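You operate a simulated robot arm through the tools that you are given. There is no shell and no other tool. Be economical: measure what you need, move in short steps, check, and stop when the job is done.

You run a simulated robot arm. Do the job below in one go: nothing can be reset, and whatever is moved stays where it is left.

JOB
Fit the grey shrink cap over the copper post and shrink it on.
Fine: air dial at 250 C; stand the air tool and switch the air off.

Only the result counts: the job must be done as asked and must still hold three seconds after the hand-in. Knocking over, shifting, dropping, spilling or breaking anything else fails it. Lids that push on must go on centred and level and be pressed home; caps that screw on are set level and turned clockwise until they are tight.

ROBOT AND FRAMES
A 7-joint arm with a two-finger parallel gripper, fixed in place. Base frame: the origin is at the foot of the arm, x ahead of it, y to its left, z up; the work surface is at about z = 0.78. Readings come in m, rad, newtons and seconds.
With the tool pointing down near the work surface it reaches from about 0.3 to 0.7 m from the base axis. Its first joint turns from -1.152 to 1.152 rad. Payload 1.57 kg.
The TCP is the grasp point between the finger pads, 0.03 m short of the fingertips. In the tool frame z runs along the fingers and y along their closing line. Largest opening 0.11 m; finger width 0.024, thickness 0.012; the body of the gripper, 0.048 by 0.112 m, starts 0.078 m behind the TCP.
Orientation is that of the tool frame in the base frame, as [roll, pitch, yaw] about the fixed x, y, z axes, in that order (R = Rz(yaw) Ry(pitch) Rx(roll)). With the fingers straight down and closing along the base's y, the tool's x points along the base's -x, its y along +y and its z along -z.

CONTROLS
- The arm moves only by the tool move_arm. Its argument "motion" is one flat list of numbers, 6 for each row, row after row: the shift along the base's x, y, z in cm, then the turn, a rotation vector about the base's x, y, z in rad. In form: [tx, ty, tz, ax, ay, az, tx, ty, tz, ax, ay, az, ...]. A call has 1 to 12 rows; each row is the pose to reach, as a shift and turn from the pose commanded when the call began. "hand" is the gripper command, from -1 (shut) to 1 (fully open), values between in proportion, set as the call begins (left out, the last holds). A row lasts 0.2 s, in which the tool goes at most 0.05 m and 0.15 rad; a call with a longer step from one row to the next is refused whole, and so is a gripper value outside its range. Where a pose cannot be reached the arm comes as near as it can. A force on the tool above 40 N (or 10 N above the force at the start of the call, whichever is more), or a blocked arm, ends the call early, and 0.2 s more pass. The fingers move at their own pace (about 0.108 m/s each) and stop on an object; they squeeze with about 35 N. The grip force told is the motor's: it shows also when the fingers shut on nothing. Time passes only in rows, and 0.2 s behind the last, so rows that repeat a pose let the fingers close. The reply holds the time, the measured pose of the TCP, the force on the tool along the base axes, the opening and the grip force, in the units named above and with some noise, with the torque about the TCP (base axes, N m) and any sound that the robot's microphone picked up.
- Cameras (640 x 400 px; columns grow to the right, rows downward): "scene" is fixed at [0.1666, -0.3905, 1.4093]; the picture's right is [0.77, -0.64, 0.00], its down [-0.33, -0.40, -0.85] and it looks along [0.54, 0.66, -0.52] (base axes); focal length 247 px, centre (320, 200). "wrist" rides on the gripper at [0.07, 0.016, -0.141] in the tool frame; the picture's right is [-0.23, 0.97, 0.00], its down [-0.86, -0.20, -0.48] and it looks along [-0.47, -0.11, 0.88] (tool axes); focal length 222 px, centre (320, 200). There is no depth. A picture from a camera that has moved, and an enlarged one, comes with that camera's place and axes in the base frame and with its lens.
- snapshot(camera): a new picture of that camera. The clock stands still meanwhile.
- inspect(camera, box): a new picture of the part [left, top, right, bottom] of that camera's present view, enlarged. The clock stands still meanwhile.
- hand_in(): hands the job in; it is judged then, once.

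Work in short steps. Places have to be worked out from the pictures, the camera data and where the tool is seen: move nearer, look again, correct. Check each grasp and each placing, and mend what went wrong. You have 120 turns and 68 pictures in all, those below and enlarged ones among them. Open the gripper and draw the arm clear of the work before you hand the job in, unless the task says otherwise; then end with one line.

The tools are called as name(argument=value, ...) on one line, values as JSON. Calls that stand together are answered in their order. move_arm: Moves the arm, as the interface text tells. Its arguments: {"type":"object","properties":{"motion":{"type":"array","items":{"type":"number"}},"hand":{"type":"number"}},"required":["motion"]} The other tools are called the same way: snapshot (camera) takes a picture; inspect (camera, box) takes an enlarged picture of a part of a camera's view; hand_in () hands the job in.

At the start:

```text
time: 0.0
tcp_pos: [0.3611, -0.0191, 1.2811]
ee_rot: [3.141, 0.0, 3.141]
ft_force: [0.5, 0.5, -0.2]
wrist_torque: [0.01, -0.02, -0.04]
grip_width: 0.1101
gripper_force: 0.1
```

scene: 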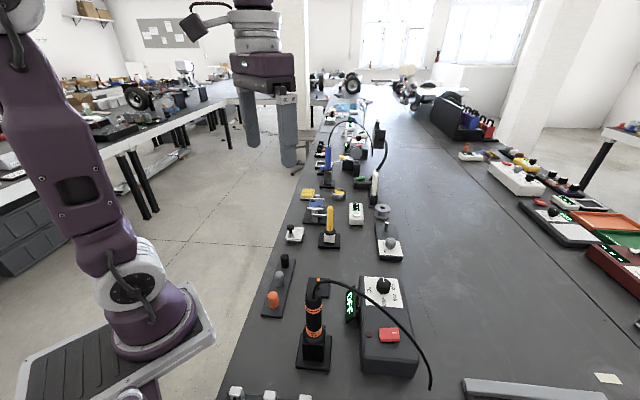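
wrist: 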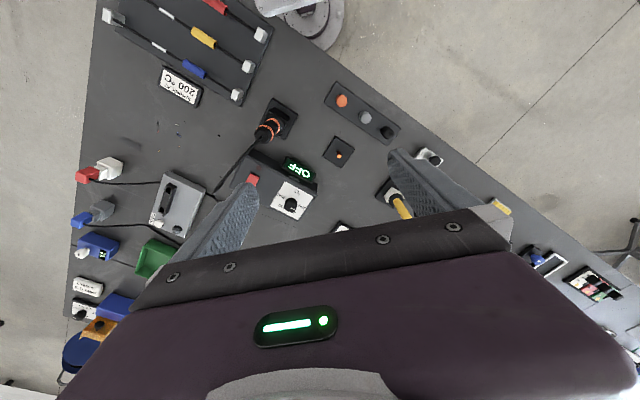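

The pictures show an air tool in its stand, a control box (dial, red switch, OFF display), a strip with three caps and a small plate with a copper dot. I enlarge both views to measure.

inspect(camera="scene", box=[240, 240, 450, 400])

inspect(camera="wrist", box=[220, 70, 420, 230])

```text
2.50 times, centred on (345, 320) of scene
camera zoom: at [0.1666, -0.3905, 1.4093], right [0.77, -0.64, 0.0], down [-0.33, -0.4, -0.85], along [0.54, 0.66, -0.52], focal length 616 px, centre (258, -100)
```

zoom: 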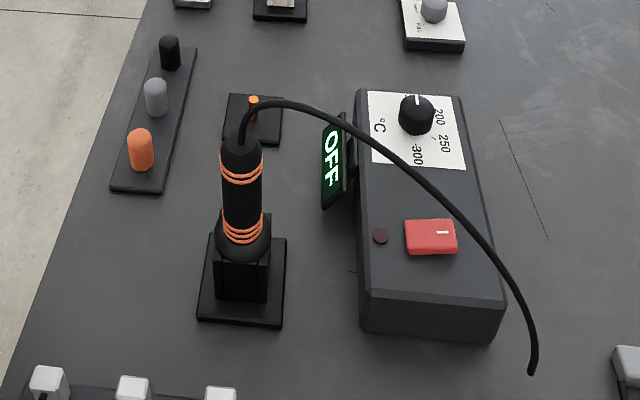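

```text
2.50 times, centred on (320, 150) of wrist
camera zoom: at [0.2911, -0.002, 1.4209], right [0.23, 0.97, 0.0], down [0.86, -0.2, 0.48], along [0.47, -0.11, -0.88], focal length 555 px, centre (320, 325)
```

zoom: 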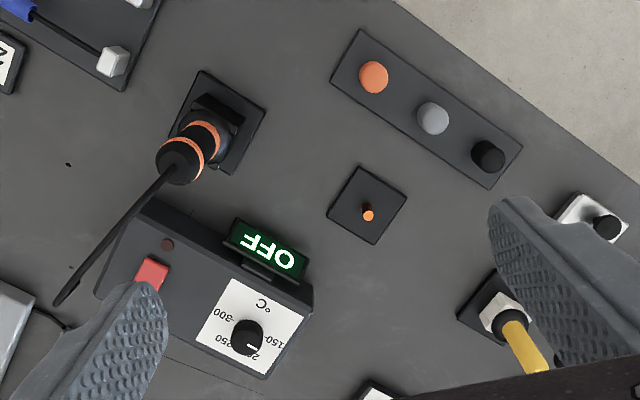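

Triangulating, the grey cap is at about (0.401, 0.091), the post at (0.493, 0.006), and the air tool at (0.362, -0.135). I move above the grey cap and look again.

move_arm(motion=[0.5, 1.6, -4.5, 0, 0, 0, 1, 3.2, -9, 0, 0, 0, 1.5, 4.8, -13.5, 0, 0, 0, 2, 6.4, -18, 0, 0, 0, 2.6, 8, -22, 0, 0, 0, 3.2, 9.6, -26, 0, 0, 0, 4, 11, -30, 0, 0, 0, 4, 11, -33, 0, 0, 0, 4, 11, -33, 0, 0, 0], hand=0.09)

snapshot(camera="wrist")

inspect(camera="scene", box=[345, 265, 425, 325])

```text
time: 2.0
tcp_pos: [0.3994, 0.091, 0.9482]
ee_rot: [3.141, 0.0, -3.141]
ft_force: [0.0, -0.1, 0.2]
wrist_torque: [0.01, 0.01, -0.01]
grip_width: 0.0601
gripper_force: 0.1
```

```text
63 pictures are left
camera wrist: at [0.3312, 0.1079, 1.0889], right [0.23, 0.97, 0.0], down [0.86, -0.2, 0.48], along [0.47, -0.11, -0.88], focal length 222 px, centre (320, 200)
```

wrist: 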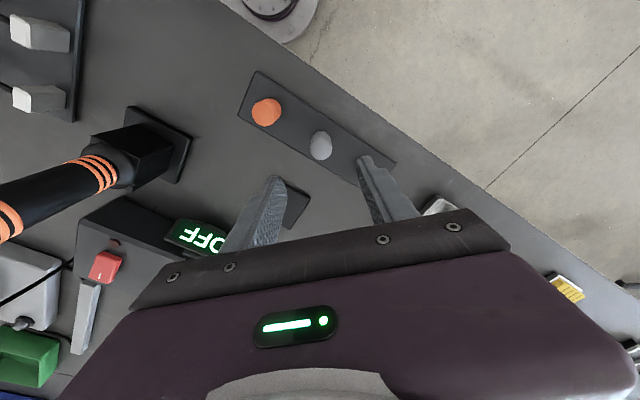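

```text
6.67 times, centred on (385, 295) of scene
camera zoom: at [0.1666, -0.3905, 1.4093], right [0.77, -0.64, 0.0], down [-0.33, -0.4, -0.85], along [0.54, 0.66, -0.52], focal length 1644 px, centre (-113, -433)
```

zoom: 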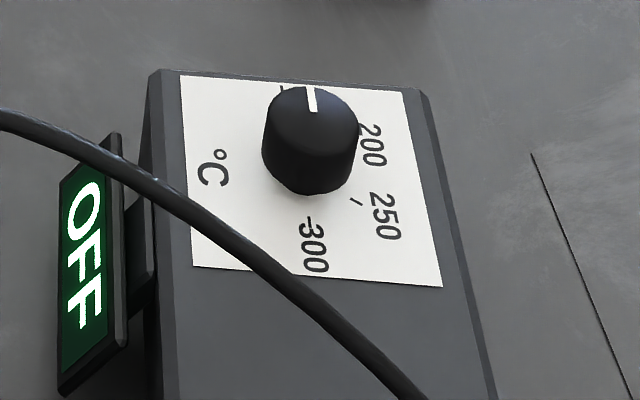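

The cap re-measures at about (0.404, 0.091), diameter ~27 mm, top near z 0.83. I lower to z 0.865 over it and check.

move_arm(motion=[0.4, 0, -4, 0, 0, 0, 0.4, 0, -8, 0, 0, 0, 0.4, 0, -8, 0, 0, 0])

inspect(camera="wrist", box=[220, 90, 420, 250])

inspect(camera="scene", box=[240, 220, 360, 320])

```text
time: 2.8
tcp_pos: [0.4055, 0.0924, 0.8714]
ee_rot: [3.141, 0.001, -3.141]
ft_force: [0.7, 1.0, -0.8]
wrist_torque: [-0.01, 0.02, 0.04]
grip_width: 0.0602
gripper_force: 0.2
```

```text
2.50 times, centred on (320, 170) of wrist
camera zoom: at [0.3363, 0.1093, 1.0108], right [0.23, 0.97, 0.0], down [0.85, -0.2, 0.48], along [0.47, -0.11, -0.88], focal length 555 px, centre (320, 275)
```

zoom: 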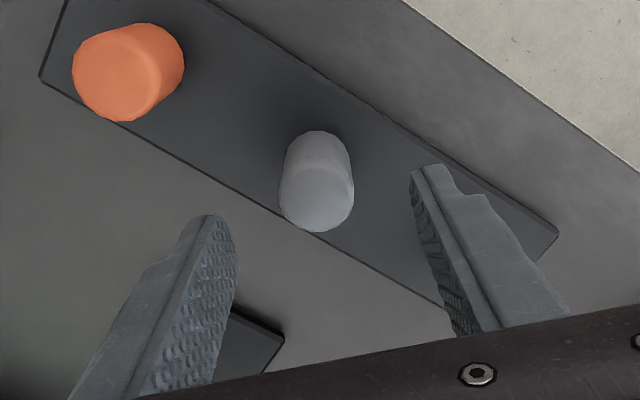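

```text
4.00 times, centred on (300, 270) of scene
camera zoom: at [0.1666, -0.3905, 1.4093], right [0.77, -0.64, 0.0], down [-0.33, -0.4, -0.85], along [0.54, 0.66, -0.52], focal length 986 px, centre (400, -80)
```

zoom: 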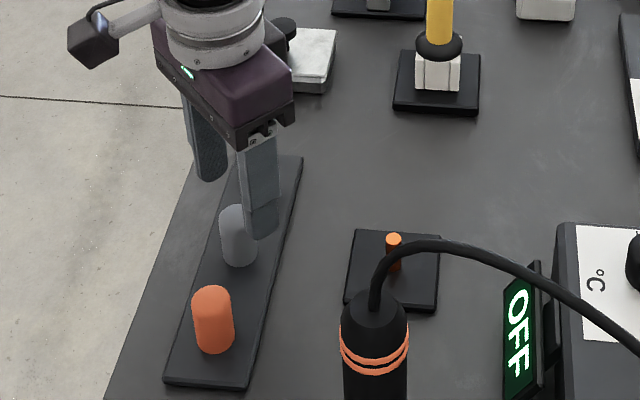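

Cap refined to (0.402, 0.0927), top at z≈0.83. I correct x by −3 mm, lower to z 0.829 and close.

move_arm(motion=[-0.3, 0, -2, 0, 0, 0, -0.3, 0, -4.2, 0, 0, 0, -0.3, 0, -4.2, 0, 0, 0])

move_arm(motion=[0, 0, 0, 0, 0, 0, 0, 0, 0, 0, 0, 0, 0, 0, 0, 0, 0, 0], hand=-1)

```text
time: 3.6
tcp_pos: [0.4013, 0.0921, 0.8293]
ee_rot: [3.141, 0.0, 3.141]
ft_force: [0.7, 0.1, 0.2]
wrist_torque: [-0.03, 0.0, 0.01]
grip_width: 0.0599
gripper_force: 0.1
```

```text
time: 4.4
tcp_pos: [0.4019, 0.0924, 0.8283]
ee_rot: [-3.141, 0.001, 3.141]
ft_force: [0.4, -0.4, -0.3]
wrist_torque: [0.02, -0.03, -0.03]
grip_width: 0.0382
gripper_force: 34.7
```

It stopped at 38 mm, wider than the 24–27 mm I expected, so I look at the grasp.

inspect(camera="wrist", box=[220, 90, 420, 250])

inspect(camera="scene", box=[240, 220, 360, 320])

```text
2.50 times, centred on (320, 170) of wrist
camera zoom: at [0.3323, 0.1086, 0.9687], right [0.23, 0.97, 0.0], down [0.86, -0.2, 0.48], along [0.47, -0.11, -0.88], focal length 555 px, centre (320, 275)
```

zoom: 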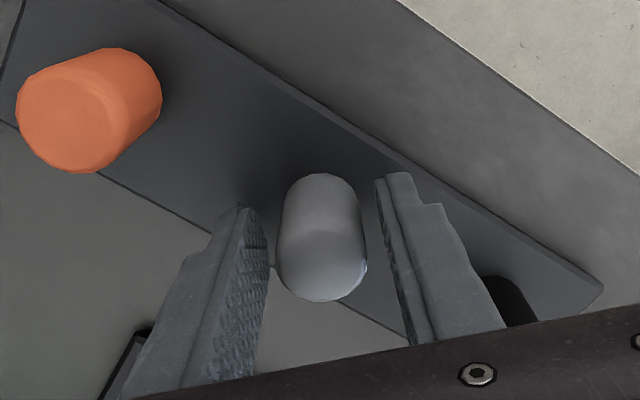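

```text
4.00 times, centred on (300, 270) of scene
camera zoom: at [0.1666, -0.3905, 1.4093], right [0.77, -0.64, 0.0], down [-0.33, -0.4, -0.85], along [0.54, 0.66, -0.52], focal length 986 px, centre (400, -80)
```

zoom: 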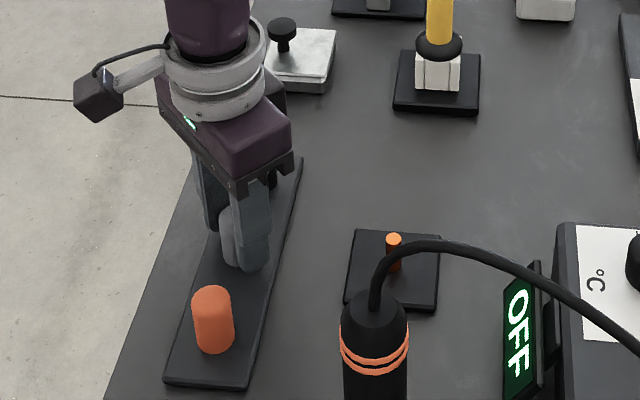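

The fingers aren't touching the cap yet in the picture, so they may still be moving. I hold a bit longer and re-read.

move_arm(motion=[0, 0, 0, 0, 0, 0, 0, 0, 0, 0, 0, 0, 0, 0, 0, 0, 0, 0], hand=-1)

inspect(camera="wrist", box=[220, 90, 420, 250])

```text
time: 5.2
tcp_pos: [0.4011, 0.0919, 0.8283]
ee_rot: [3.14, -0.001, 3.14]
ft_force: [0.0, -0.5, 0.3]
wrist_torque: [0.0, -0.02, -0.01]
grip_width: 0.038
gripper_force: 35.1
```

```text
2.50 times, centred on (320, 170) of wrist
camera zoom: at [0.3323, 0.1086, 0.9687], right [0.23, 0.97, 0.0], down [0.86, -0.2, 0.48], along [0.47, -0.11, -0.88], focal length 555 px, centre (320, 275)
```

zoom: 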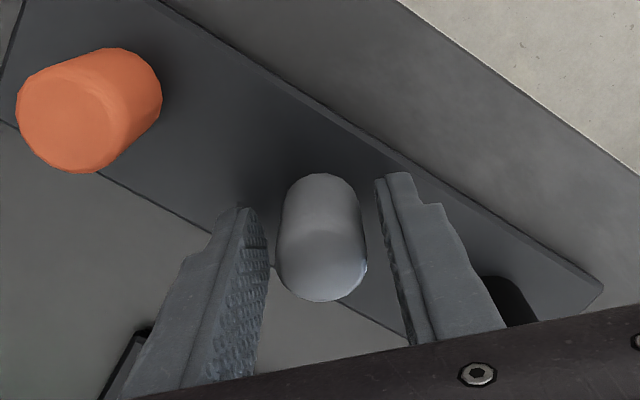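

The grip is steady at 38 mm with 35 N, so something resists it. I lift 1.5 cm to see whether the cap follows.

move_arm(motion=[0, 0, 0.5, 0, 0, 0, 0, 0, 1, 0, 0, 0, 0, 0, 1.5, 0, 0, 0, 0, 0, 1.5, 0, 0, 0])

inspect(camera="wrist", box=[220, 90, 420, 250])

```text
time: 6.2
tcp_pos: [0.4012, 0.0918, 0.844]
ee_rot: [3.14, -0.001, -3.141]
ft_force: [0.7, -0.5, -0.5]
wrist_torque: [0.0, 0.02, 0.0]
grip_width: 0.0382
gripper_force: 34.8
```

```text
2.50 times, centred on (320, 170) of wrist
camera zoom: at [0.3322, 0.1086, 0.9836], right [0.23, 0.97, 0.0], down [0.86, -0.2, 0.48], along [0.47, -0.11, -0.88], focal length 555 px, centre (320, 275)
```

zoom: 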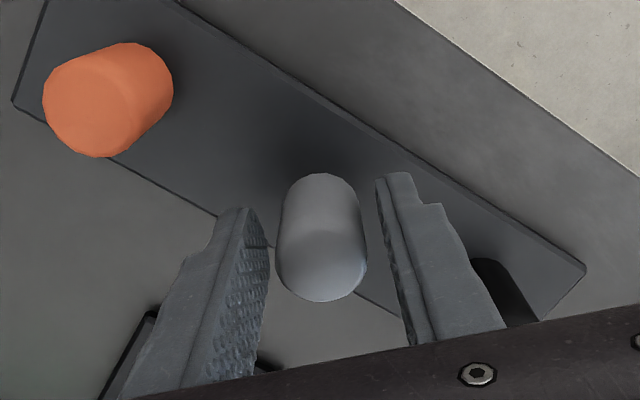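

The cap came along, so the grasp holds. I lift to z≈0.93 and carry it above the post, then look.

move_arm(motion=[0, 0, 4, 0, 0, 0, 0, 0, 8.5, 0, 0, 0, 2.5, -2.5, 8.5, 0, 0, 0, 5.5, -5.5, 8.5, 0, 0, 0, 8.6, -8.5, 8.5, 0, 0, 0, 8.6, -8.5, 8.5, 0, 0, 0])

inspect(camera="wrist", box=[220, 90, 420, 250])

inspect(camera="scene", box=[270, 220, 390, 320])

```text
time: 7.6
tcp_pos: [0.4871, 0.0039, 0.9301]
ee_rot: [-3.141, -0.001, -3.14]
ft_force: [-0.3, -0.3, -0.6]
wrist_torque: [0.02, -0.01, -0.01]
grip_width: 0.0379
gripper_force: 35.0
```

```text
2.50 times, centred on (320, 170) of wrist
camera zoom: at [0.4171, 0.0208, 1.0697], right [0.23, 0.97, 0.0], down [0.86, -0.2, 0.48], along [0.47, -0.11, -0.88], focal length 555 px, centre (320, 275)
```

zoom: 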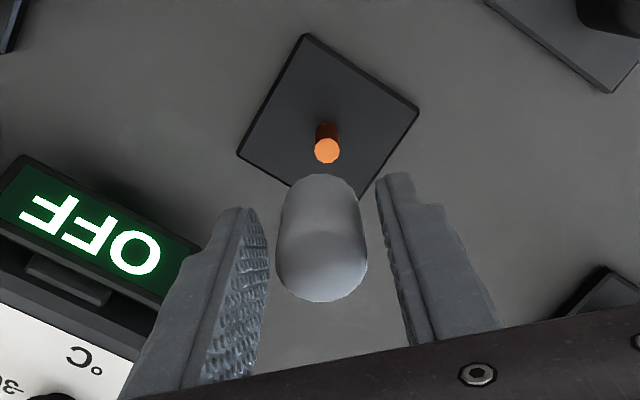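

```text
4.00 times, centred on (330, 270) of scene
camera zoom: at [0.1666, -0.3905, 1.4093], right [0.77, -0.64, 0.0], down [-0.33, -0.4, -0.85], along [0.54, 0.66, -0.52], focal length 986 px, centre (280, -80)
```

zoom: 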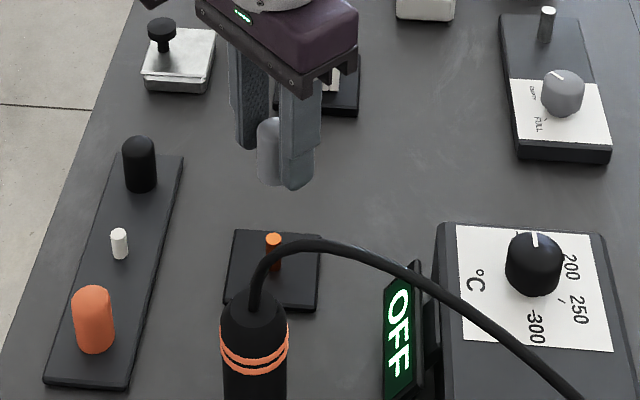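

The post is at about (0.4857, 0.0083) with its top near z 0.826; the held cap sits within 1–2 mm of the TCP. I shift (−2.5, +4.2) mm, lower to z≈0.875 and check alignment.

move_arm(motion=[-0.25, 0.42, 0, 0, 0, 0, -0.25, 0.42, -3, 0, 0, 0, -0.25, 0.42, -5.5, 0, 0, 0, -0.25, 0.42, -5.5, 0, 0, 0])

inspect(camera="wrist", box=[220, 90, 420, 250])

inspect(camera="scene", box=[300, 250, 360, 310])

```text
time: 8.6
tcp_pos: [0.4845, 0.0098, 0.8744]
ee_rot: [3.141, -0.001, 3.14]
ft_force: [0.7, -0.2, 0.1]
wrist_torque: [0.03, -0.01, 0.0]
grip_width: 0.038
gripper_force: 34.9
```

```text
2.50 times, centred on (320, 170) of wrist
camera zoom: at [0.4161, 0.0263, 1.0143], right [0.23, 0.97, 0.0], down [0.86, -0.2, 0.48], along [0.47, -0.11, -0.88], focal length 555 px, centre (320, 275)
```

zoom: 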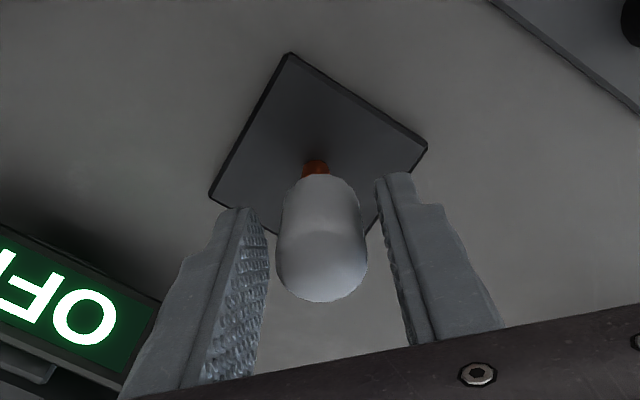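

```text
6.67 times, centred on (330, 280) of scene
camera zoom: at [0.1666, -0.3905, 1.4093], right [0.77, -0.64, 0.0], down [-0.33, -0.4, -0.85], along [0.54, 0.66, -0.52], focal length 1644 px, centre (253, -333)
```

zoom: 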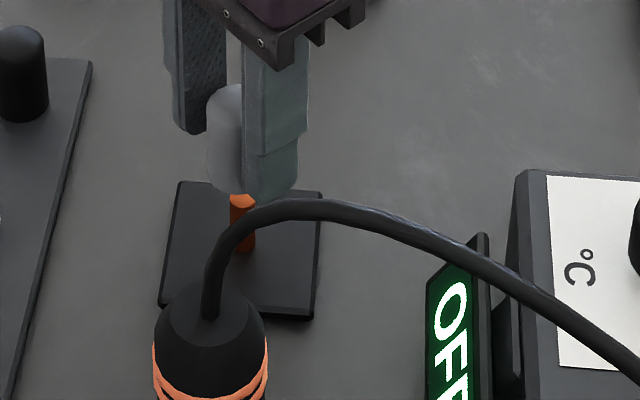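

Cap sits ~2–3 mm too far left (+y, slightly −x) of the post in both views. I shift by (+1, −2.3) mm and lower slowly, watching the force.

move_arm(motion=[0.1, -0.23, 0, 0, 0, 0, 0.1, -0.23, -0.6, 0, 0, 0, 0.1, -0.23, -1.2, 0, 0, 0, 0.1, -0.23, -1.8, 0, 0, 0, 0.1, -0.23, -1.8, 0, 0, 0])

inspect(camera="wrist", box=[220, 90, 420, 250])

inspect(camera="scene", box=[300, 250, 360, 310])

```text
time: 9.8
tcp_pos: [0.4853, 0.0074, 0.8555]
ee_rot: [-3.141, 0.0, -3.14]
ft_force: [-0.6, -0.2, 0.7]
wrist_torque: [0.0, 0.0, 0.02]
grip_width: 0.038
gripper_force: 35.1
```

```text
2.50 times, centred on (320, 170) of wrist
camera zoom: at [0.4169, 0.0246, 0.996], right [0.23, 0.97, 0.0], down [0.85, -0.2, 0.48], along [0.47, -0.11, -0.88], focal length 555 px, centre (320, 275)
```

zoom: 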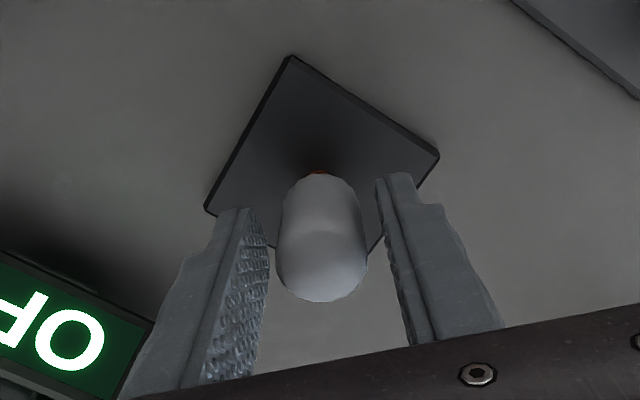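

```text
6.67 times, centred on (330, 280) of scene
camera zoom: at [0.1666, -0.3905, 1.4093], right [0.77, -0.64, 0.0], down [-0.33, -0.4, -0.85], along [0.54, 0.66, -0.52], focal length 1644 px, centre (253, -333)
```

zoom: 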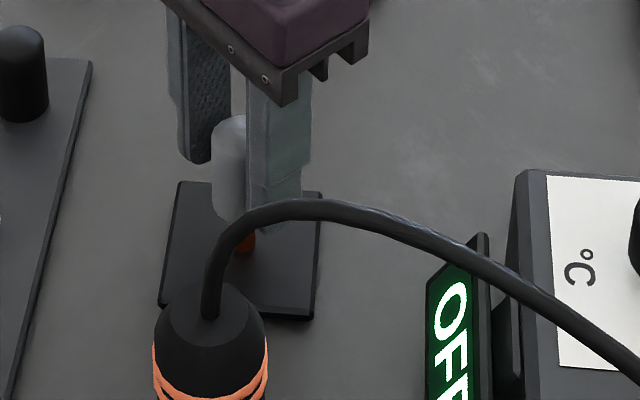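

No contact force and the cap now hides the post top, so it is over the post. I lower to the seating height in small steps.

move_arm(motion=[0, 0, -0.6, 0, 0, 0, 0, 0, -1.2, 0, 0, 0, 0, 0, -1.8, 0, 0, 0, 0, 0, -2.3, 0, 0, 0, 0, 0, -2.6, 0, 0, 0, 0, 0, -2.8, 0, 0, 0, 0, 0, -2.8, 0, 0, 0])

inspect(camera="wrist", box=[220, 90, 420, 250])

inspect(camera="scene", box=[300, 250, 360, 310])

```text
time: 11.4
tcp_pos: [0.4856, 0.0081, 0.8283]
ee_rot: [-3.139, 0.003, -3.141]
ft_force: [-3.0, 1.1, 21.4]
wrist_torque: [-0.02, 0.11, 0.0]
grip_width: 0.0379
gripper_force: 35.4
```

```text
2.50 times, centred on (320, 170) of wrist
camera zoom: at [0.4162, 0.0252, 0.9684], right [0.23, 0.97, 0.0], down [0.85, -0.2, 0.48], along [0.47, -0.11, -0.88], focal length 555 px, centre (320, 275)
```

zoom: 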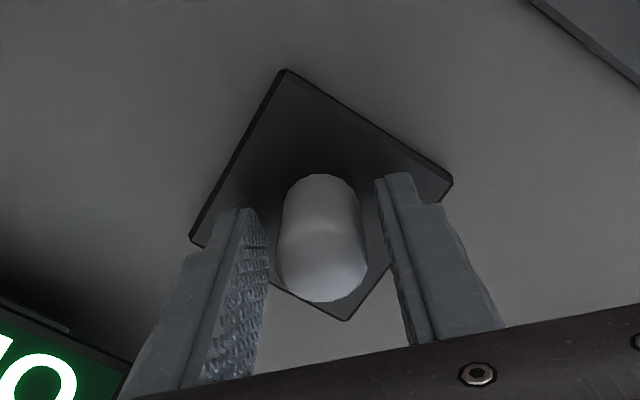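

```text
6.67 times, centred on (330, 280) of scene
camera zoom: at [0.1662, -0.3904, 1.4094], right [0.77, -0.64, 0.0], down [-0.33, -0.4, -0.85], along [0.54, 0.66, -0.52], focal length 1644 px, centre (253, -333)
```

zoom: 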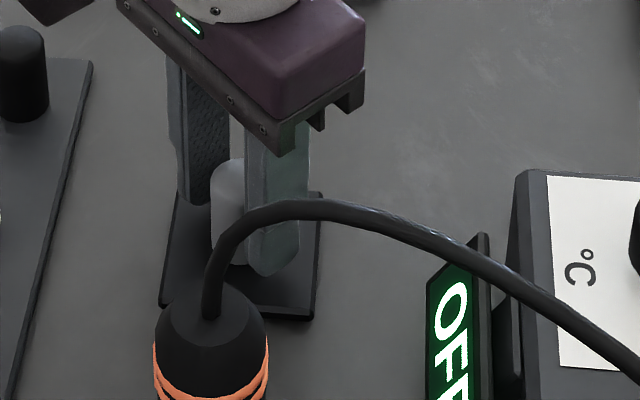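

Contact (21 N) at z 0.828, the expected seated height. I ease 1 mm up, open to 60 mm, lift straight up and check.

move_arm(motion=[0, 0, 0.1, 0, 0, 0, 0, 0, 0.1, 0, 0, 0])

move_arm(motion=[0, 0, 0, 0, 0, 0, 0, 0, 0, 0, 0, 0, 0, 0, 2, 0, 0, 0, 0, 0, 6, 0, 0, 0, 0, 0, 10, 0, 0, 0, 0, 0, 10, 0, 0, 0], hand=0.09)

inspect(camera="wrist", box=[220, 90, 420, 250])

inspect(camera="scene", box=[240, 220, 440, 380])

```text
time: 12.0
tcp_pos: [0.4856, 0.0069, 0.8272]
ee_rot: [3.141, 0.0, 3.142]
ft_force: [-0.2, 0.2, -0.3]
wrist_torque: [-0.03, -0.01, -0.01]
grip_width: 0.038
gripper_force: 34.8
```

```text
time: 13.4
tcp_pos: [0.4856, 0.0098, 0.931]
ee_rot: [-3.141, 0.0, 3.141]
ft_force: [-0.4, -1.4, 0.1]
wrist_torque: [-0.01, 0.0, 0.04]
grip_width: 0.0599
gripper_force: 0.1
```

```text
2.50 times, centred on (320, 170) of wrist
camera zoom: at [0.4169, 0.0265, 1.0714], right [0.23, 0.97, 0.0], down [0.85, -0.2, 0.48], along [0.47, -0.11, -0.88], focal length 555 px, centre (320, 275)
```

zoom: 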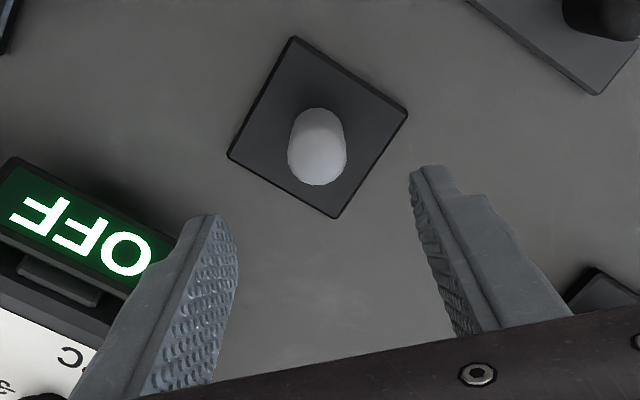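

```text
2.50 times, centred on (340, 300) of scene
camera zoom: at [0.1666, -0.3905, 1.4093], right [0.77, -0.64, 0.0], down [-0.33, -0.4, -0.85], along [0.54, 0.66, -0.52], focal length 616 px, centre (270, -50)
```

zoom: 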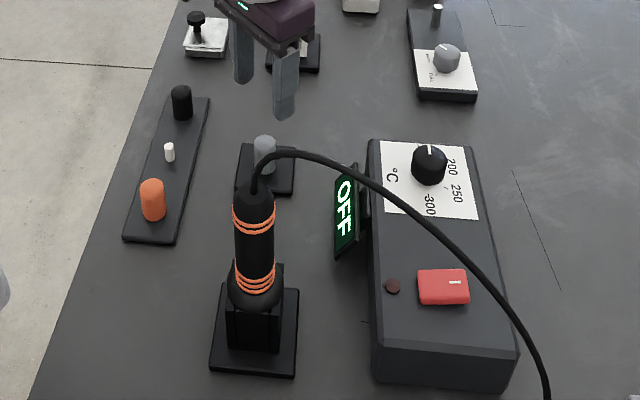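

The cap is seated upright on the plate. Next the dial, which I put at about (0.575, −0.154) with its top near z 0.88; I move above it for a close look.

move_arm(motion=[0, 0, 4, 0, 0, 0, 2, -3.5, 6, 0, 0, 0, 4, -7.5, 6, 0, 0, 0, 6, -11.5, 6, 0, 0, 0, 8, -15, 6, 0, 0, 0, 8.8, -16.2, 6, 0, 0, 0, 8.8, -16.2, 6, 0, 0, 0])

snapshot(camera="wrist")

inspect(camera="wrist", box=[260, 70, 380, 200])

```text
time: 15.0
tcp_pos: [0.5732, -0.1546, 0.9877]
ee_rot: [3.141, 0.0, 3.141]
ft_force: [-0.9, 1.0, -0.4]
wrist_torque: [0.01, -0.02, -0.02]
grip_width: 0.0599
gripper_force: 0.0
```

```text
45 pictures are left
camera wrist: at [0.5037, -0.1381, 1.1287], right [0.23, 0.97, 0.0], down [0.86, -0.2, 0.48], along [0.47, -0.11, -0.88], focal length 222 px, centre (320, 200)
```

wrist: 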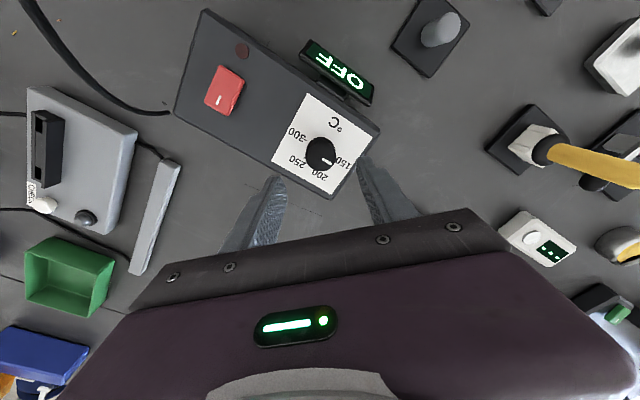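

```text
3.08 times, centred on (320, 135) of wrist
camera zoom: at [0.5037, -0.1381, 1.1287], right [0.23, 0.97, 0.0], down [0.86, -0.2, 0.48], along [0.47, -0.11, -0.88], focal length 684 px, centre (320, 400)
```

zoom: 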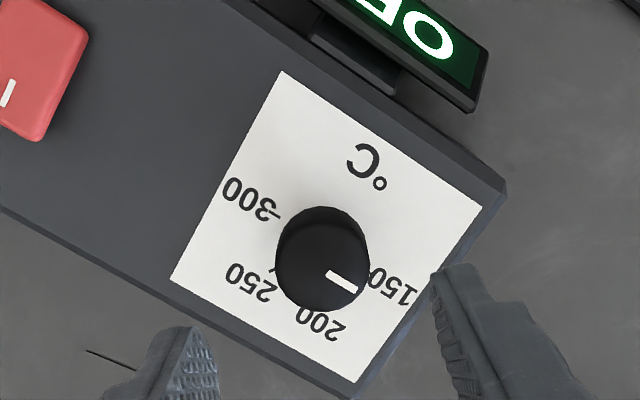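

The knob is at about (0.580, −0.1555), 35 mm wide, pointer near 150. I move over it and lower to z 0.935 for a close-up of the scale.

move_arm(motion=[0.5, -0.1, -2.5, 0, 0, 0, 0.5, -0.1, -5.4, 0, 0, 0, 0.5, -0.1, -5.4, 0, 0, 0], hand=0.09)

inspect(camera="wrist", box=[260, 90, 380, 210])

inspect(camera="scene", box=[345, 255, 425, 325])

```text
time: 15.8
tcp_pos: [0.5802, -0.1557, 0.934]
ee_rot: [-3.141, 0.0, 3.141]
ft_force: [-0.3, 1.0, -0.1]
wrist_torque: [-0.01, 0.0, 0.0]
grip_width: 0.0599
gripper_force: 0.0
```

```text
3.33 times, centred on (320, 150) of wrist
camera zoom: at [0.5106, -0.1391, 1.0753], right [0.23, 0.97, 0.0], down [0.85, -0.2, 0.48], along [0.47, -0.11, -0.88], focal length 740 px, centre (320, 367)
```

zoom: 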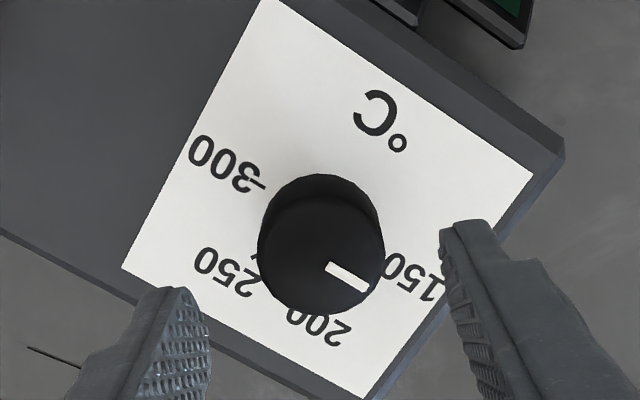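

```text
5.71 times, centred on (385, 290) of scene
camera zoom: at [0.1666, -0.3905, 1.4093], right [0.77, -0.64, 0.0], down [-0.33, -0.4, -0.85], along [0.54, 0.66, -0.52], focal length 1409 px, centre (-51, -314)
```

zoom: 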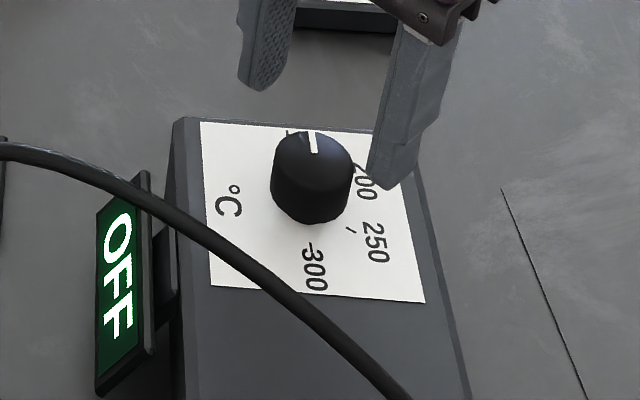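

The scale reads 150 (pointer) → 200 → 250 at ~57° per step, so about −2.0 rad (clockwise from above) is needed. I pre-rotate the hand +1.0 rad above the knob first.

move_arm(motion=[-0.1, 0.1, 0, 0, 0, 0.14, -0.1, 0.1, 0, 0, 0, 0.28, -0.1, 0.1, 0, 0, 0, 0.42, -0.1, 0.1, 0, 0, 0, 0.56, -0.1, 0.1, 0, 0, 0, 0.7, -0.1, 0.1, 0, 0, 0, 0.84, -0.1, 0.1, 0, 0, 0, 0.98, -0.1, 0.1, 0, 0, 0, 1.0, -0.1, 0.1, 0, 0, 0, 1.0])

inspect(camera="wrist", box=[240, 90, 400, 250])

```text
time: 17.8
tcp_pos: [0.577, -0.1542, 0.936]
ee_rot: [3.141, 0.001, -2.139]
ft_force: [-0.1, 0.3, 0.0]
wrist_torque: [-0.01, 0.01, -0.01]
grip_width: 0.0598
gripper_force: 0.1
```

```text
2.50 times, centred on (320, 170) of wrist
camera zoom: at [0.5271, -0.2037, 1.0755], right [-0.7, 0.72, 0.0], down [0.63, 0.61, 0.48], along [0.34, 0.33, -0.88], focal length 555 px, centre (320, 275)
```

zoom: 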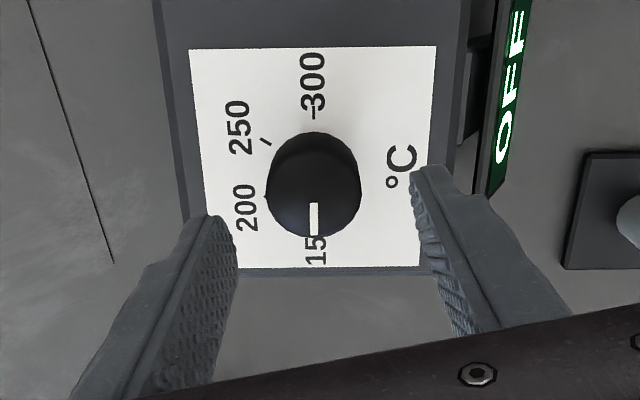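

Now the scale is clear: 150 to 300 spans 180°, so 250 is −120° (−2.094 rad) from here. I centre on the knob (0.579, −0.1555), lower to z≈0.899 and close.

move_arm(motion=[0.12, -0.15, -1.5, 0, 0, 0, 0.12, -0.15, -3, 0, 0, 0, 0.12, -0.15, -3.7, 0, 0, 0, 0.12, -0.15, -3.7, 0, 0, 0])

move_arm(motion=[0, 0, 0, 0, 0, 0, 0, 0, 0, 0, 0, 0, 0, 0, 0, 0, 0, 0], hand=-1)

inspect(camera="wrist", box=[240, 90, 400, 250])

```text
time: 18.8
tcp_pos: [0.5783, -0.1555, 0.8988]
ee_rot: [-3.141, 0.0, -2.142]
ft_force: [0.6, 1.1, 0.5]
wrist_torque: [-0.01, 0.0, -0.02]
grip_width: 0.0597
gripper_force: 0.2
```

```text
time: 19.6
tcp_pos: [0.5806, -0.1545, 0.8992]
ee_rot: [-3.14, -0.001, -2.142]
ft_force: [11.0, -5.3, -8.4]
wrist_torque: [0.02, -0.03, 0.02]
grip_width: 0.0354
gripper_force: 42.4
```

```text
2.50 times, centred on (320, 170) of wrist
camera zoom: at [0.5288, -0.2048, 1.0383], right [-0.7, 0.72, 0.0], down [0.63, 0.61, 0.48], along [0.34, 0.33, -0.88], focal length 555 px, centre (320, 275)
```

zoom: 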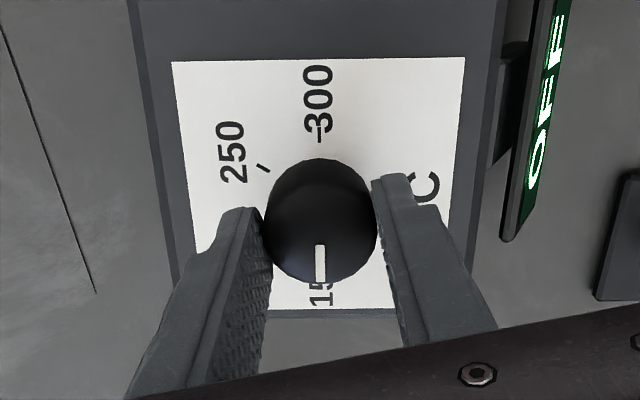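

Knob gripped at 35 mm. I ease the side force slightly and turn clockwise −1.68 rad in the first stroke.

move_arm(motion=[0.1, -0.06, 0, 0, 0, -0.14, 0.1, -0.06, 0, 0, 0, -0.28, 0.1, -0.06, 0, 0, 0, -0.42, 0.1, -0.06, 0, 0, 0, -0.56, 0.1, -0.06, 0, 0, 0, -0.7, 0.1, -0.06, 0, 0, 0, -0.84, 0.1, -0.06, 0, 0, 0, -0.98, 0.1, -0.06, 0, 0, 0, -1.12, 0.1, -0.06, 0, 0, 0, -1.26, 0.1, -0.06, 0, 0, 0, -1.4, 0.1, -0.06, 0, 0, 0, -1.54, 0.1, -0.06, 0, 0, 0, -1.68])

move_arm(motion=[0, 0, 0, 0, 0, -0.14, 0, 0, 0, 0, 0, -0.28, 0, 0, 0, 0, 0, -0.41, 0, 0, 0, 0, 0, -0.41])

inspect(camera="wrist", box=[240, 90, 400, 250])

```text
time: 22.2
tcp_pos: [0.5809, -0.1556, 0.8989]
ee_rot: [3.138, 0.0, 2.459]
ft_force: [0.2, 9.7, 5.7]
wrist_torque: [-0.46, 0.23, 0.02]
grip_width: 0.0354
gripper_force: 42.2
```

```text
time: 23.2
tcp_pos: [0.5804, -0.155, 0.899]
ee_rot: [3.141, -0.002, 2.05]
ft_force: [-1.9, 8.8, 10.0]
wrist_torque: [0.27, 0.28, 0.0]
grip_width: 0.0354
gripper_force: 42.3
```

```text
2.50 times, centred on (320, 170) of wrist
camera zoom: at [0.5627, -0.0859, 1.0384], right [0.97, 0.25, 0.0], down [0.22, -0.85, 0.48], along [0.12, -0.46, -0.88], focal length 555 px, centre (320, 275)
```

zoom: 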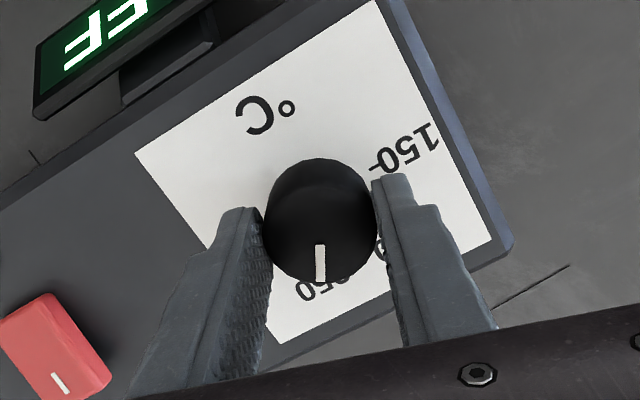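

The knob followed and points at about 250. I release, lift and view the setting.

move_arm(motion=[0, 0, 0, 0, 0, 0, 0, 0, 0, 0, 0, 0, 0, 0, 2, 0, 0, 0, 0, 0, 5, 0, 0, 0, 0, 0, 8, 0, 0, 0, 0, 0, 8, 0, 0, 0], hand=0.09)

inspect(camera="wrist", box=[220, 60, 420, 220])

```text
time: 24.6
tcp_pos: [0.5798, -0.1558, 0.9775]
ee_rot: [-3.141, 0.001, 2.051]
ft_force: [-0.5, 0.4, 0.1]
wrist_torque: [-0.01, 0.02, -0.01]
grip_width: 0.0599
gripper_force: 0.1
```

```text
2.50 times, centred on (320, 140) of wrist
camera zoom: at [0.5624, -0.0869, 1.1173], right [0.97, 0.25, 0.0], down [0.22, -0.85, 0.48], along [0.12, -0.46, -0.88], focal length 555 px, centre (320, 350)
```

zoom: 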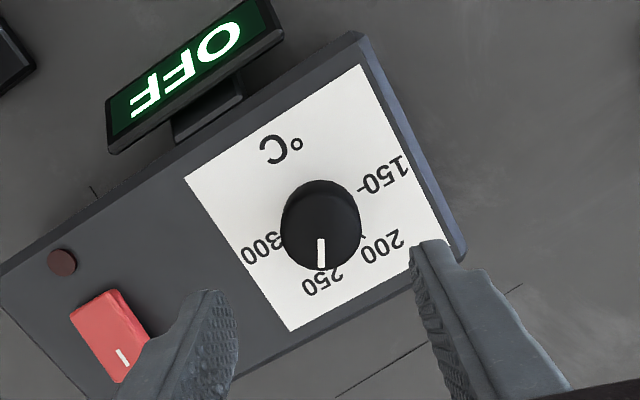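

Dial is at 250. The red rocker sits at about (0.492, −0.234) with the "I" mark end toward (0.500, −0.245). I close the fingers and hover above the marked end to look.

move_arm(motion=[-3, -3, 0, 0, 0, 0, -6, -6, 0, 0, 0, 0, -8, -8.7, 0, 0, 0, 0, -8, -8.7, -3, 0, 0, 0, -8, -8.7, -3, 0, 0, 0], hand=-1)

inspect(camera="wrist", box=[220, 60, 420, 220])

inspect(camera="scene", box=[340, 260, 440, 380])

```text
time: 25.8
tcp_pos: [0.5027, -0.2443, 0.9458]
ee_rot: [3.141, -0.001, 2.051]
ft_force: [-0.4, 0.2, -0.1]
wrist_torque: [-0.01, -0.03, -0.02]
grip_width: 0.0
gripper_force: 21.2
```

```text
2.50 times, centred on (320, 140) of wrist
camera zoom: at [0.4847, -0.1744, 1.087], right [0.97, 0.25, 0.0], down [0.22, -0.85, 0.48], along [0.12, -0.46, -0.88], focal length 555 px, centre (320, 350)
```

zoom: 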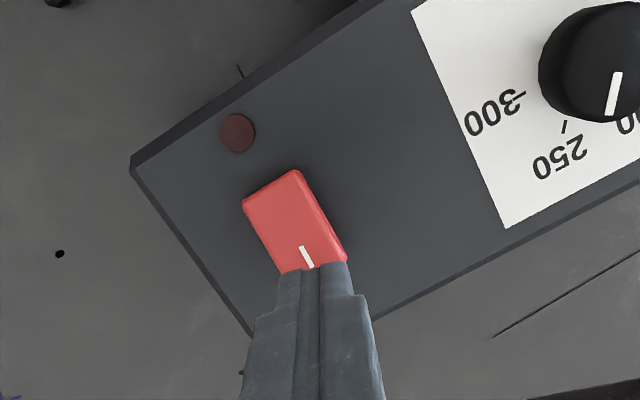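

```text
3.33 times, centred on (390, 320) of scene
camera zoom: at [0.1666, -0.3905, 1.4093], right [0.77, -0.64, 0.0], down [-0.33, -0.4, -0.85], along [0.54, 0.66, -0.52], focal length 822 px, centre (87, -200)
```

zoom: 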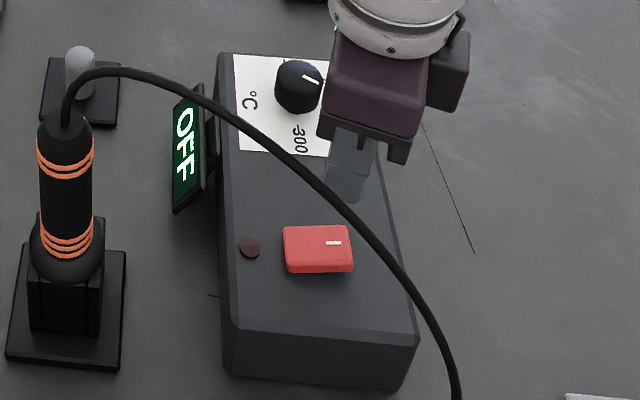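

The mark is at about (0.4985, −0.248). I shift there and press straight down until contact; the call stops on force.

move_arm(motion=[-0.1, -0.5, 0, 0, 0, 0, -0.1, -0.5, -2, 0, 0, 0, -0.1, -0.5, -3.5, 0, 0, 0, -0.1, -0.5, -4, 0, 0, 0, -0.1, -0.5, -4.4, 0, 0, 0, -0.1, -0.5, -4.8, 0, 0, 0, -0.1, -0.5, -5.1, 0, 0, 0])

inspect(camera="scene", box=[340, 260, 440, 380])

```text
time: 27.4
tcp_pos: [0.4997, -0.2476, 0.8958]
ee_rot: [3.141, 0.0, 2.052]
ft_force: [0.9, -0.2, 1.1]
wrist_torque: [-0.03, -0.01, 0.02]
grip_width: 0.0
gripper_force: 21.1
```

```text
3.33 times, centred on (390, 320) of scene
camera zoom: at [0.1666, -0.3905, 1.4093], right [0.77, -0.64, 0.0], down [-0.33, -0.4, -0.85], along [0.54, 0.66, -0.52], focal length 822 px, centre (87, -200)
```

zoom: 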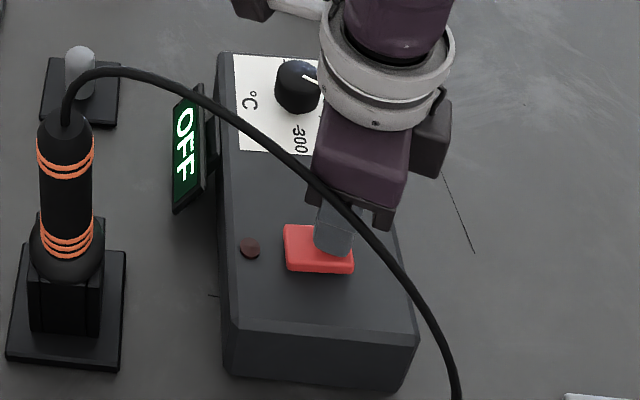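

Force is still near zero, so the fingertips are just about at the rocker. I continue down in 2 mm steps.

move_arm(motion=[0, 0, -0.2, 0, 0, 0, 0, 0, -0.4, 0, 0, 0, 0, 0, -0.6, 0, 0, 0, 0, 0, -0.8, 0, 0, 0, 0, 0, -1.0, 0, 0, 0])

inspect(camera="scene", box=[340, 260, 440, 380])

```text
time: 28.1
tcp_pos: [0.4986, -0.2485, 0.8946]
ee_rot: [-3.141, 0.0, 2.049]
ft_force: [-4.9, 2.5, 11.6]
wrist_torque: [0.17, 0.27, 0.03]
grip_width: 0.0
gripper_force: 21.6
stopped in row 3: the force on the tool passed its limit at 47 N (the readings are from after the stop); the commanded pose is now the measured one
```

```text
3.33 times, centred on (390, 320) of scene
camera zoom: at [0.1663, -0.3903, 1.4094], right [0.77, -0.64, 0.0], down [-0.33, -0.4, -0.85], along [0.54, 0.66, -0.52], focal length 822 px, centre (87, -200)
```

zoom: 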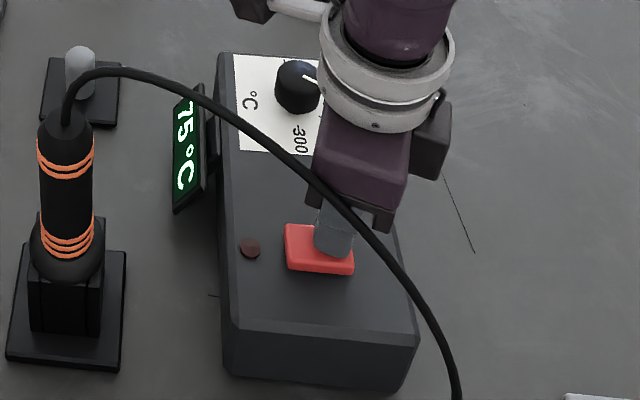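

The display lit and reads 75 °C, rising. I lift off and move up to view the air tool closely.

move_arm(motion=[0, 0, 3, 0, 0, 0, 0, 0, 8, 0, 0, 0, 0, 0, 13, 0, 0, 0, -3, 2, 17, 0, 0, 0, -7, 5, 17, 0, 0, 0, -11, 8.5, 17, 0, 0, 0, -13.6, 11, 17, 0, 0, 0, -13.6, 11, 17, 0, 0, 0], hand=0.3)

snapshot(camera="wrist")

snapshot(camera="scene")

```text
refused: row 4 steps farther than a row can; nothing moved
```

```text
33 pictures are left
camera wrist: at [0.4811, -0.1784, 1.0347], right [0.97, 0.25, 0.0], down [0.22, -0.85, 0.48], along [0.12, -0.46, -0.88], focal length 222 px, centre (320, 200)
```

wrist: 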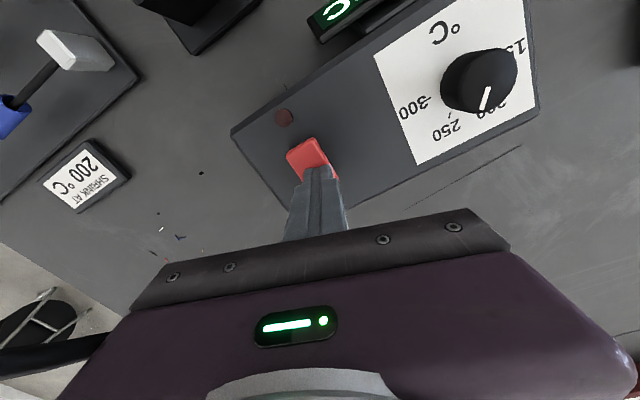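

```text
32 pictures are left
```

scene: 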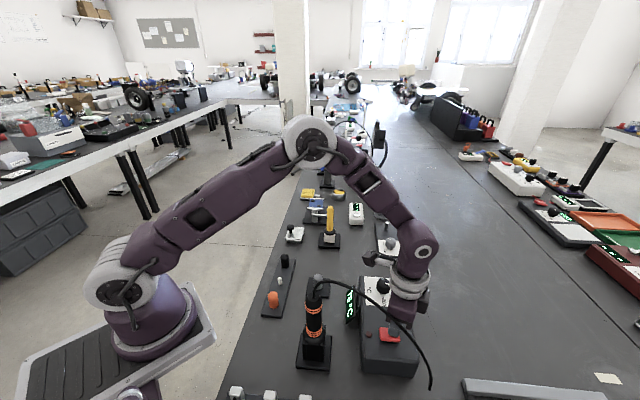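

The move was refused (step too long). I repeat it with smaller steps.

move_arm(motion=[0, 0, 3, 0, 0, 0, 0, 0, 8, 0, 0, 0, 0, 0, 12.5, 0, 0, 0, 0, 0, 17, 0, 0, 0, -3, 2.5, 17, 0, 0, 0, -6.5, 5, 17, 0, 0, 0, -10, 8, 17, 0, 0, 0, -13.4, 11, 17, 0, 0, 0, -13.4, 11, 17, 0, 0, 0], hand=0.3)

snapshot(camera="wrist")

inspect(camera="scene", box=[280, 265, 440, 385])

```text
time: 30.1
tcp_pos: [0.3645, -0.1394, 1.0633]
ee_rot: [3.141, 0.002, 2.054]
ft_force: [0.4, 0.1, -0.3]
wrist_torque: [-0.01, -0.02, -0.01]
grip_width: 0.0713
gripper_force: 0.1
```

```text
31 pictures are left
camera wrist: at [0.3474, -0.0691, 1.2039], right [0.97, 0.25, 0.0], down [0.22, -0.85, 0.48], along [0.12, -0.46, -0.88], focal length 222 px, centre (320, 200)
```

wrist: 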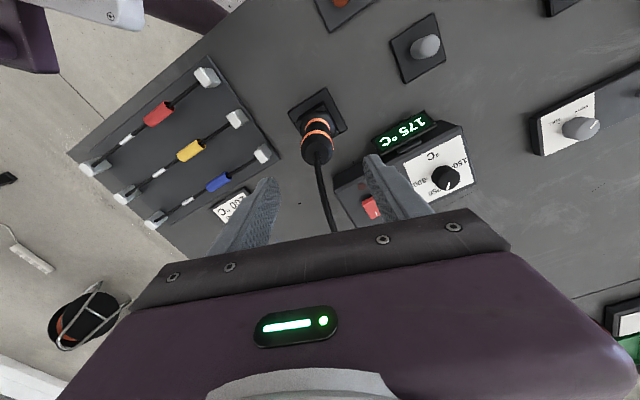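

```text
3.33 times, centred on (360, 325) of scene
camera zoom: at [0.1666, -0.3905, 1.4093], right [0.77, -0.64, 0.0], down [-0.33, -0.4, -0.85], along [0.54, 0.66, -0.52], focal length 822 px, centre (187, -217)
```

zoom: 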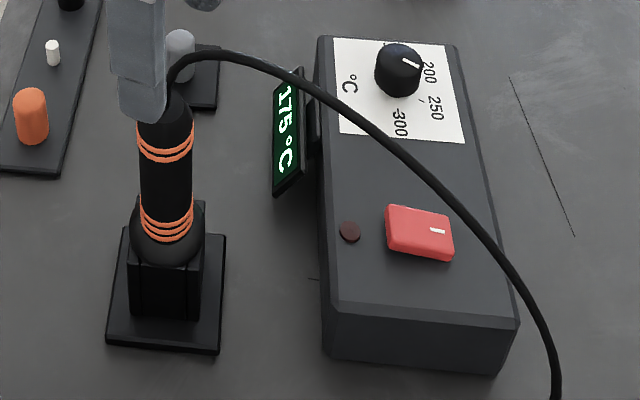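

Display shows 175 °C and climbing; the dial pointer lines up with 250. I triangulate the tool axis at (0.360, −0.1335), handle ≈34 mm wide, top near z 0.985. I align and lower a bit, then recheck.

move_arm(motion=[-0.45, 0.5, 0, 0, 0, 0, -0.45, 0.5, -2.5, 0, 0, 0, -0.45, 0.5, -2.5, 0, 0, 0], hand=0.4)

inspect(camera="wrist", box=[220, 60, 420, 220])

inspect(camera="scene", box=[270, 230, 430, 380])

```text
time: 30.9
tcp_pos: [0.3621, -0.1337, 1.0389]
ee_rot: [3.138, 0.001, 2.052]
ft_force: [-0.4, 0.4, -0.4]
wrist_torque: [0.02, -0.01, 0.0]
grip_width: 0.0769
gripper_force: 0.0
```

```text
2.50 times, centred on (320, 140) of wrist
camera zoom: at [0.344, -0.0636, 1.1785], right [0.97, 0.25, 0.0], down [0.22, -0.85, 0.48], along [0.12, -0.46, -0.88], focal length 555 px, centre (320, 350)
```

zoom: 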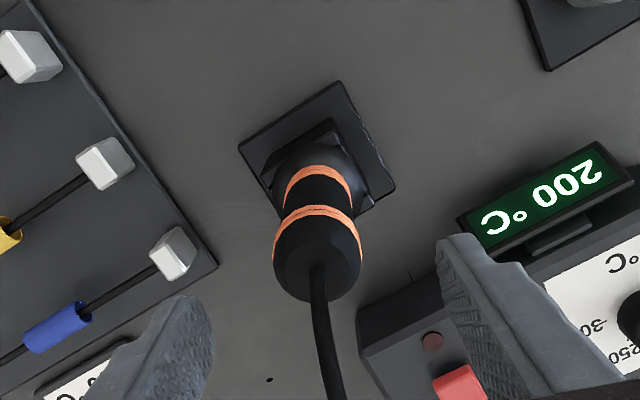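

```text
2.67 times, centred on (350, 305) of scene
camera zoom: at [0.1666, -0.3905, 1.4093], right [0.77, -0.64, 0.0], down [-0.33, -0.4, -0.85], along [0.54, 0.66, -0.52], focal length 658 px, centre (240, -80)
```

zoom: 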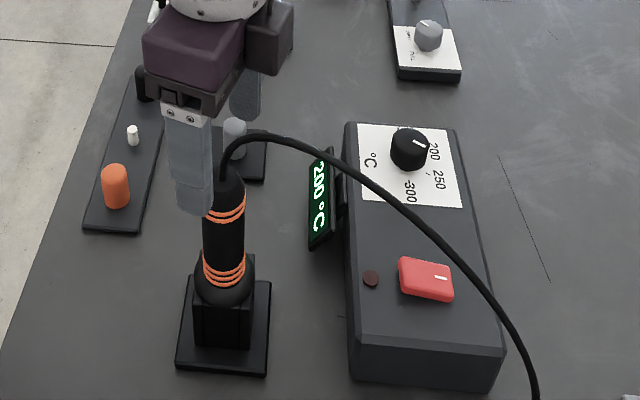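

Stand plate centre and tool top both give an axis of (0.3605, −0.132), vertical. I shift 1.5 mm and descend to z≈0.945 around the handle.

move_arm(motion=[0, 0.15, -2, 0, 0, 0, 0, 0.15, -4, 0, 0, 0, 0, 0.15, -6, 0, 0, 0, 0, 0.15, -8, 0, 0, 0, 0, 0.15, -9.4, 0, 0, 0, 0, 0.15, -9.4, 0, 0, 0])

inspect(camera="wrist", box=[200, 60, 440, 260])

```text
time: 32.3
tcp_pos: [0.3616, -0.1317, 0.9448]
ee_rot: [3.14, -0.001, 2.051]
ft_force: [-0.8, -0.3, 0.5]
wrist_torque: [-0.03, 0.02, 0.0]
grip_width: 0.0772
gripper_force: 0.1
```

```text
2.00 times, centred on (320, 160) of wrist
camera zoom: at [0.3431, -0.0621, 1.085], right [0.97, 0.25, 0.0], down [0.22, -0.85, 0.48], along [0.12, -0.46, -0.88], focal length 444 px, centre (320, 280)
```

zoom: 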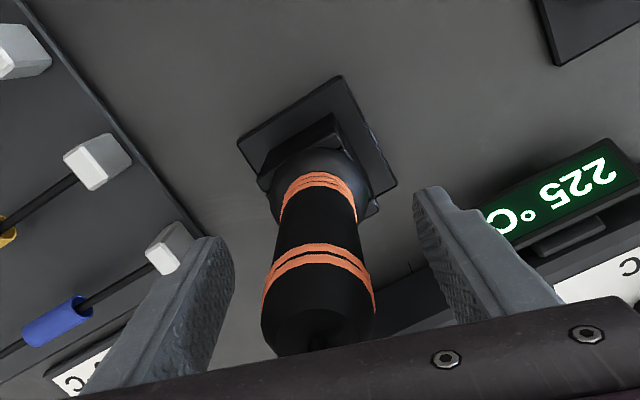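

The fingers straddle the handle, centred. Display at 225 °C. I close the gripper.

move_arm(motion=[0, 0, 0, 0, 0, 0, 0, 0, 0, 0, 0, 0, 0, 0, 0, 0, 0, 0, 0, 0, 0, 0, 0, 0], hand=-1)

```text
time: 33.3
tcp_pos: [0.3599, -0.132, 0.9459]
ee_rot: [3.14, 0.001, 2.052]
ft_force: [0.0, 0.9, 0.2]
wrist_torque: [0.0, 0.03, -0.04]
grip_width: 0.0327
gripper_force: 35.1
```

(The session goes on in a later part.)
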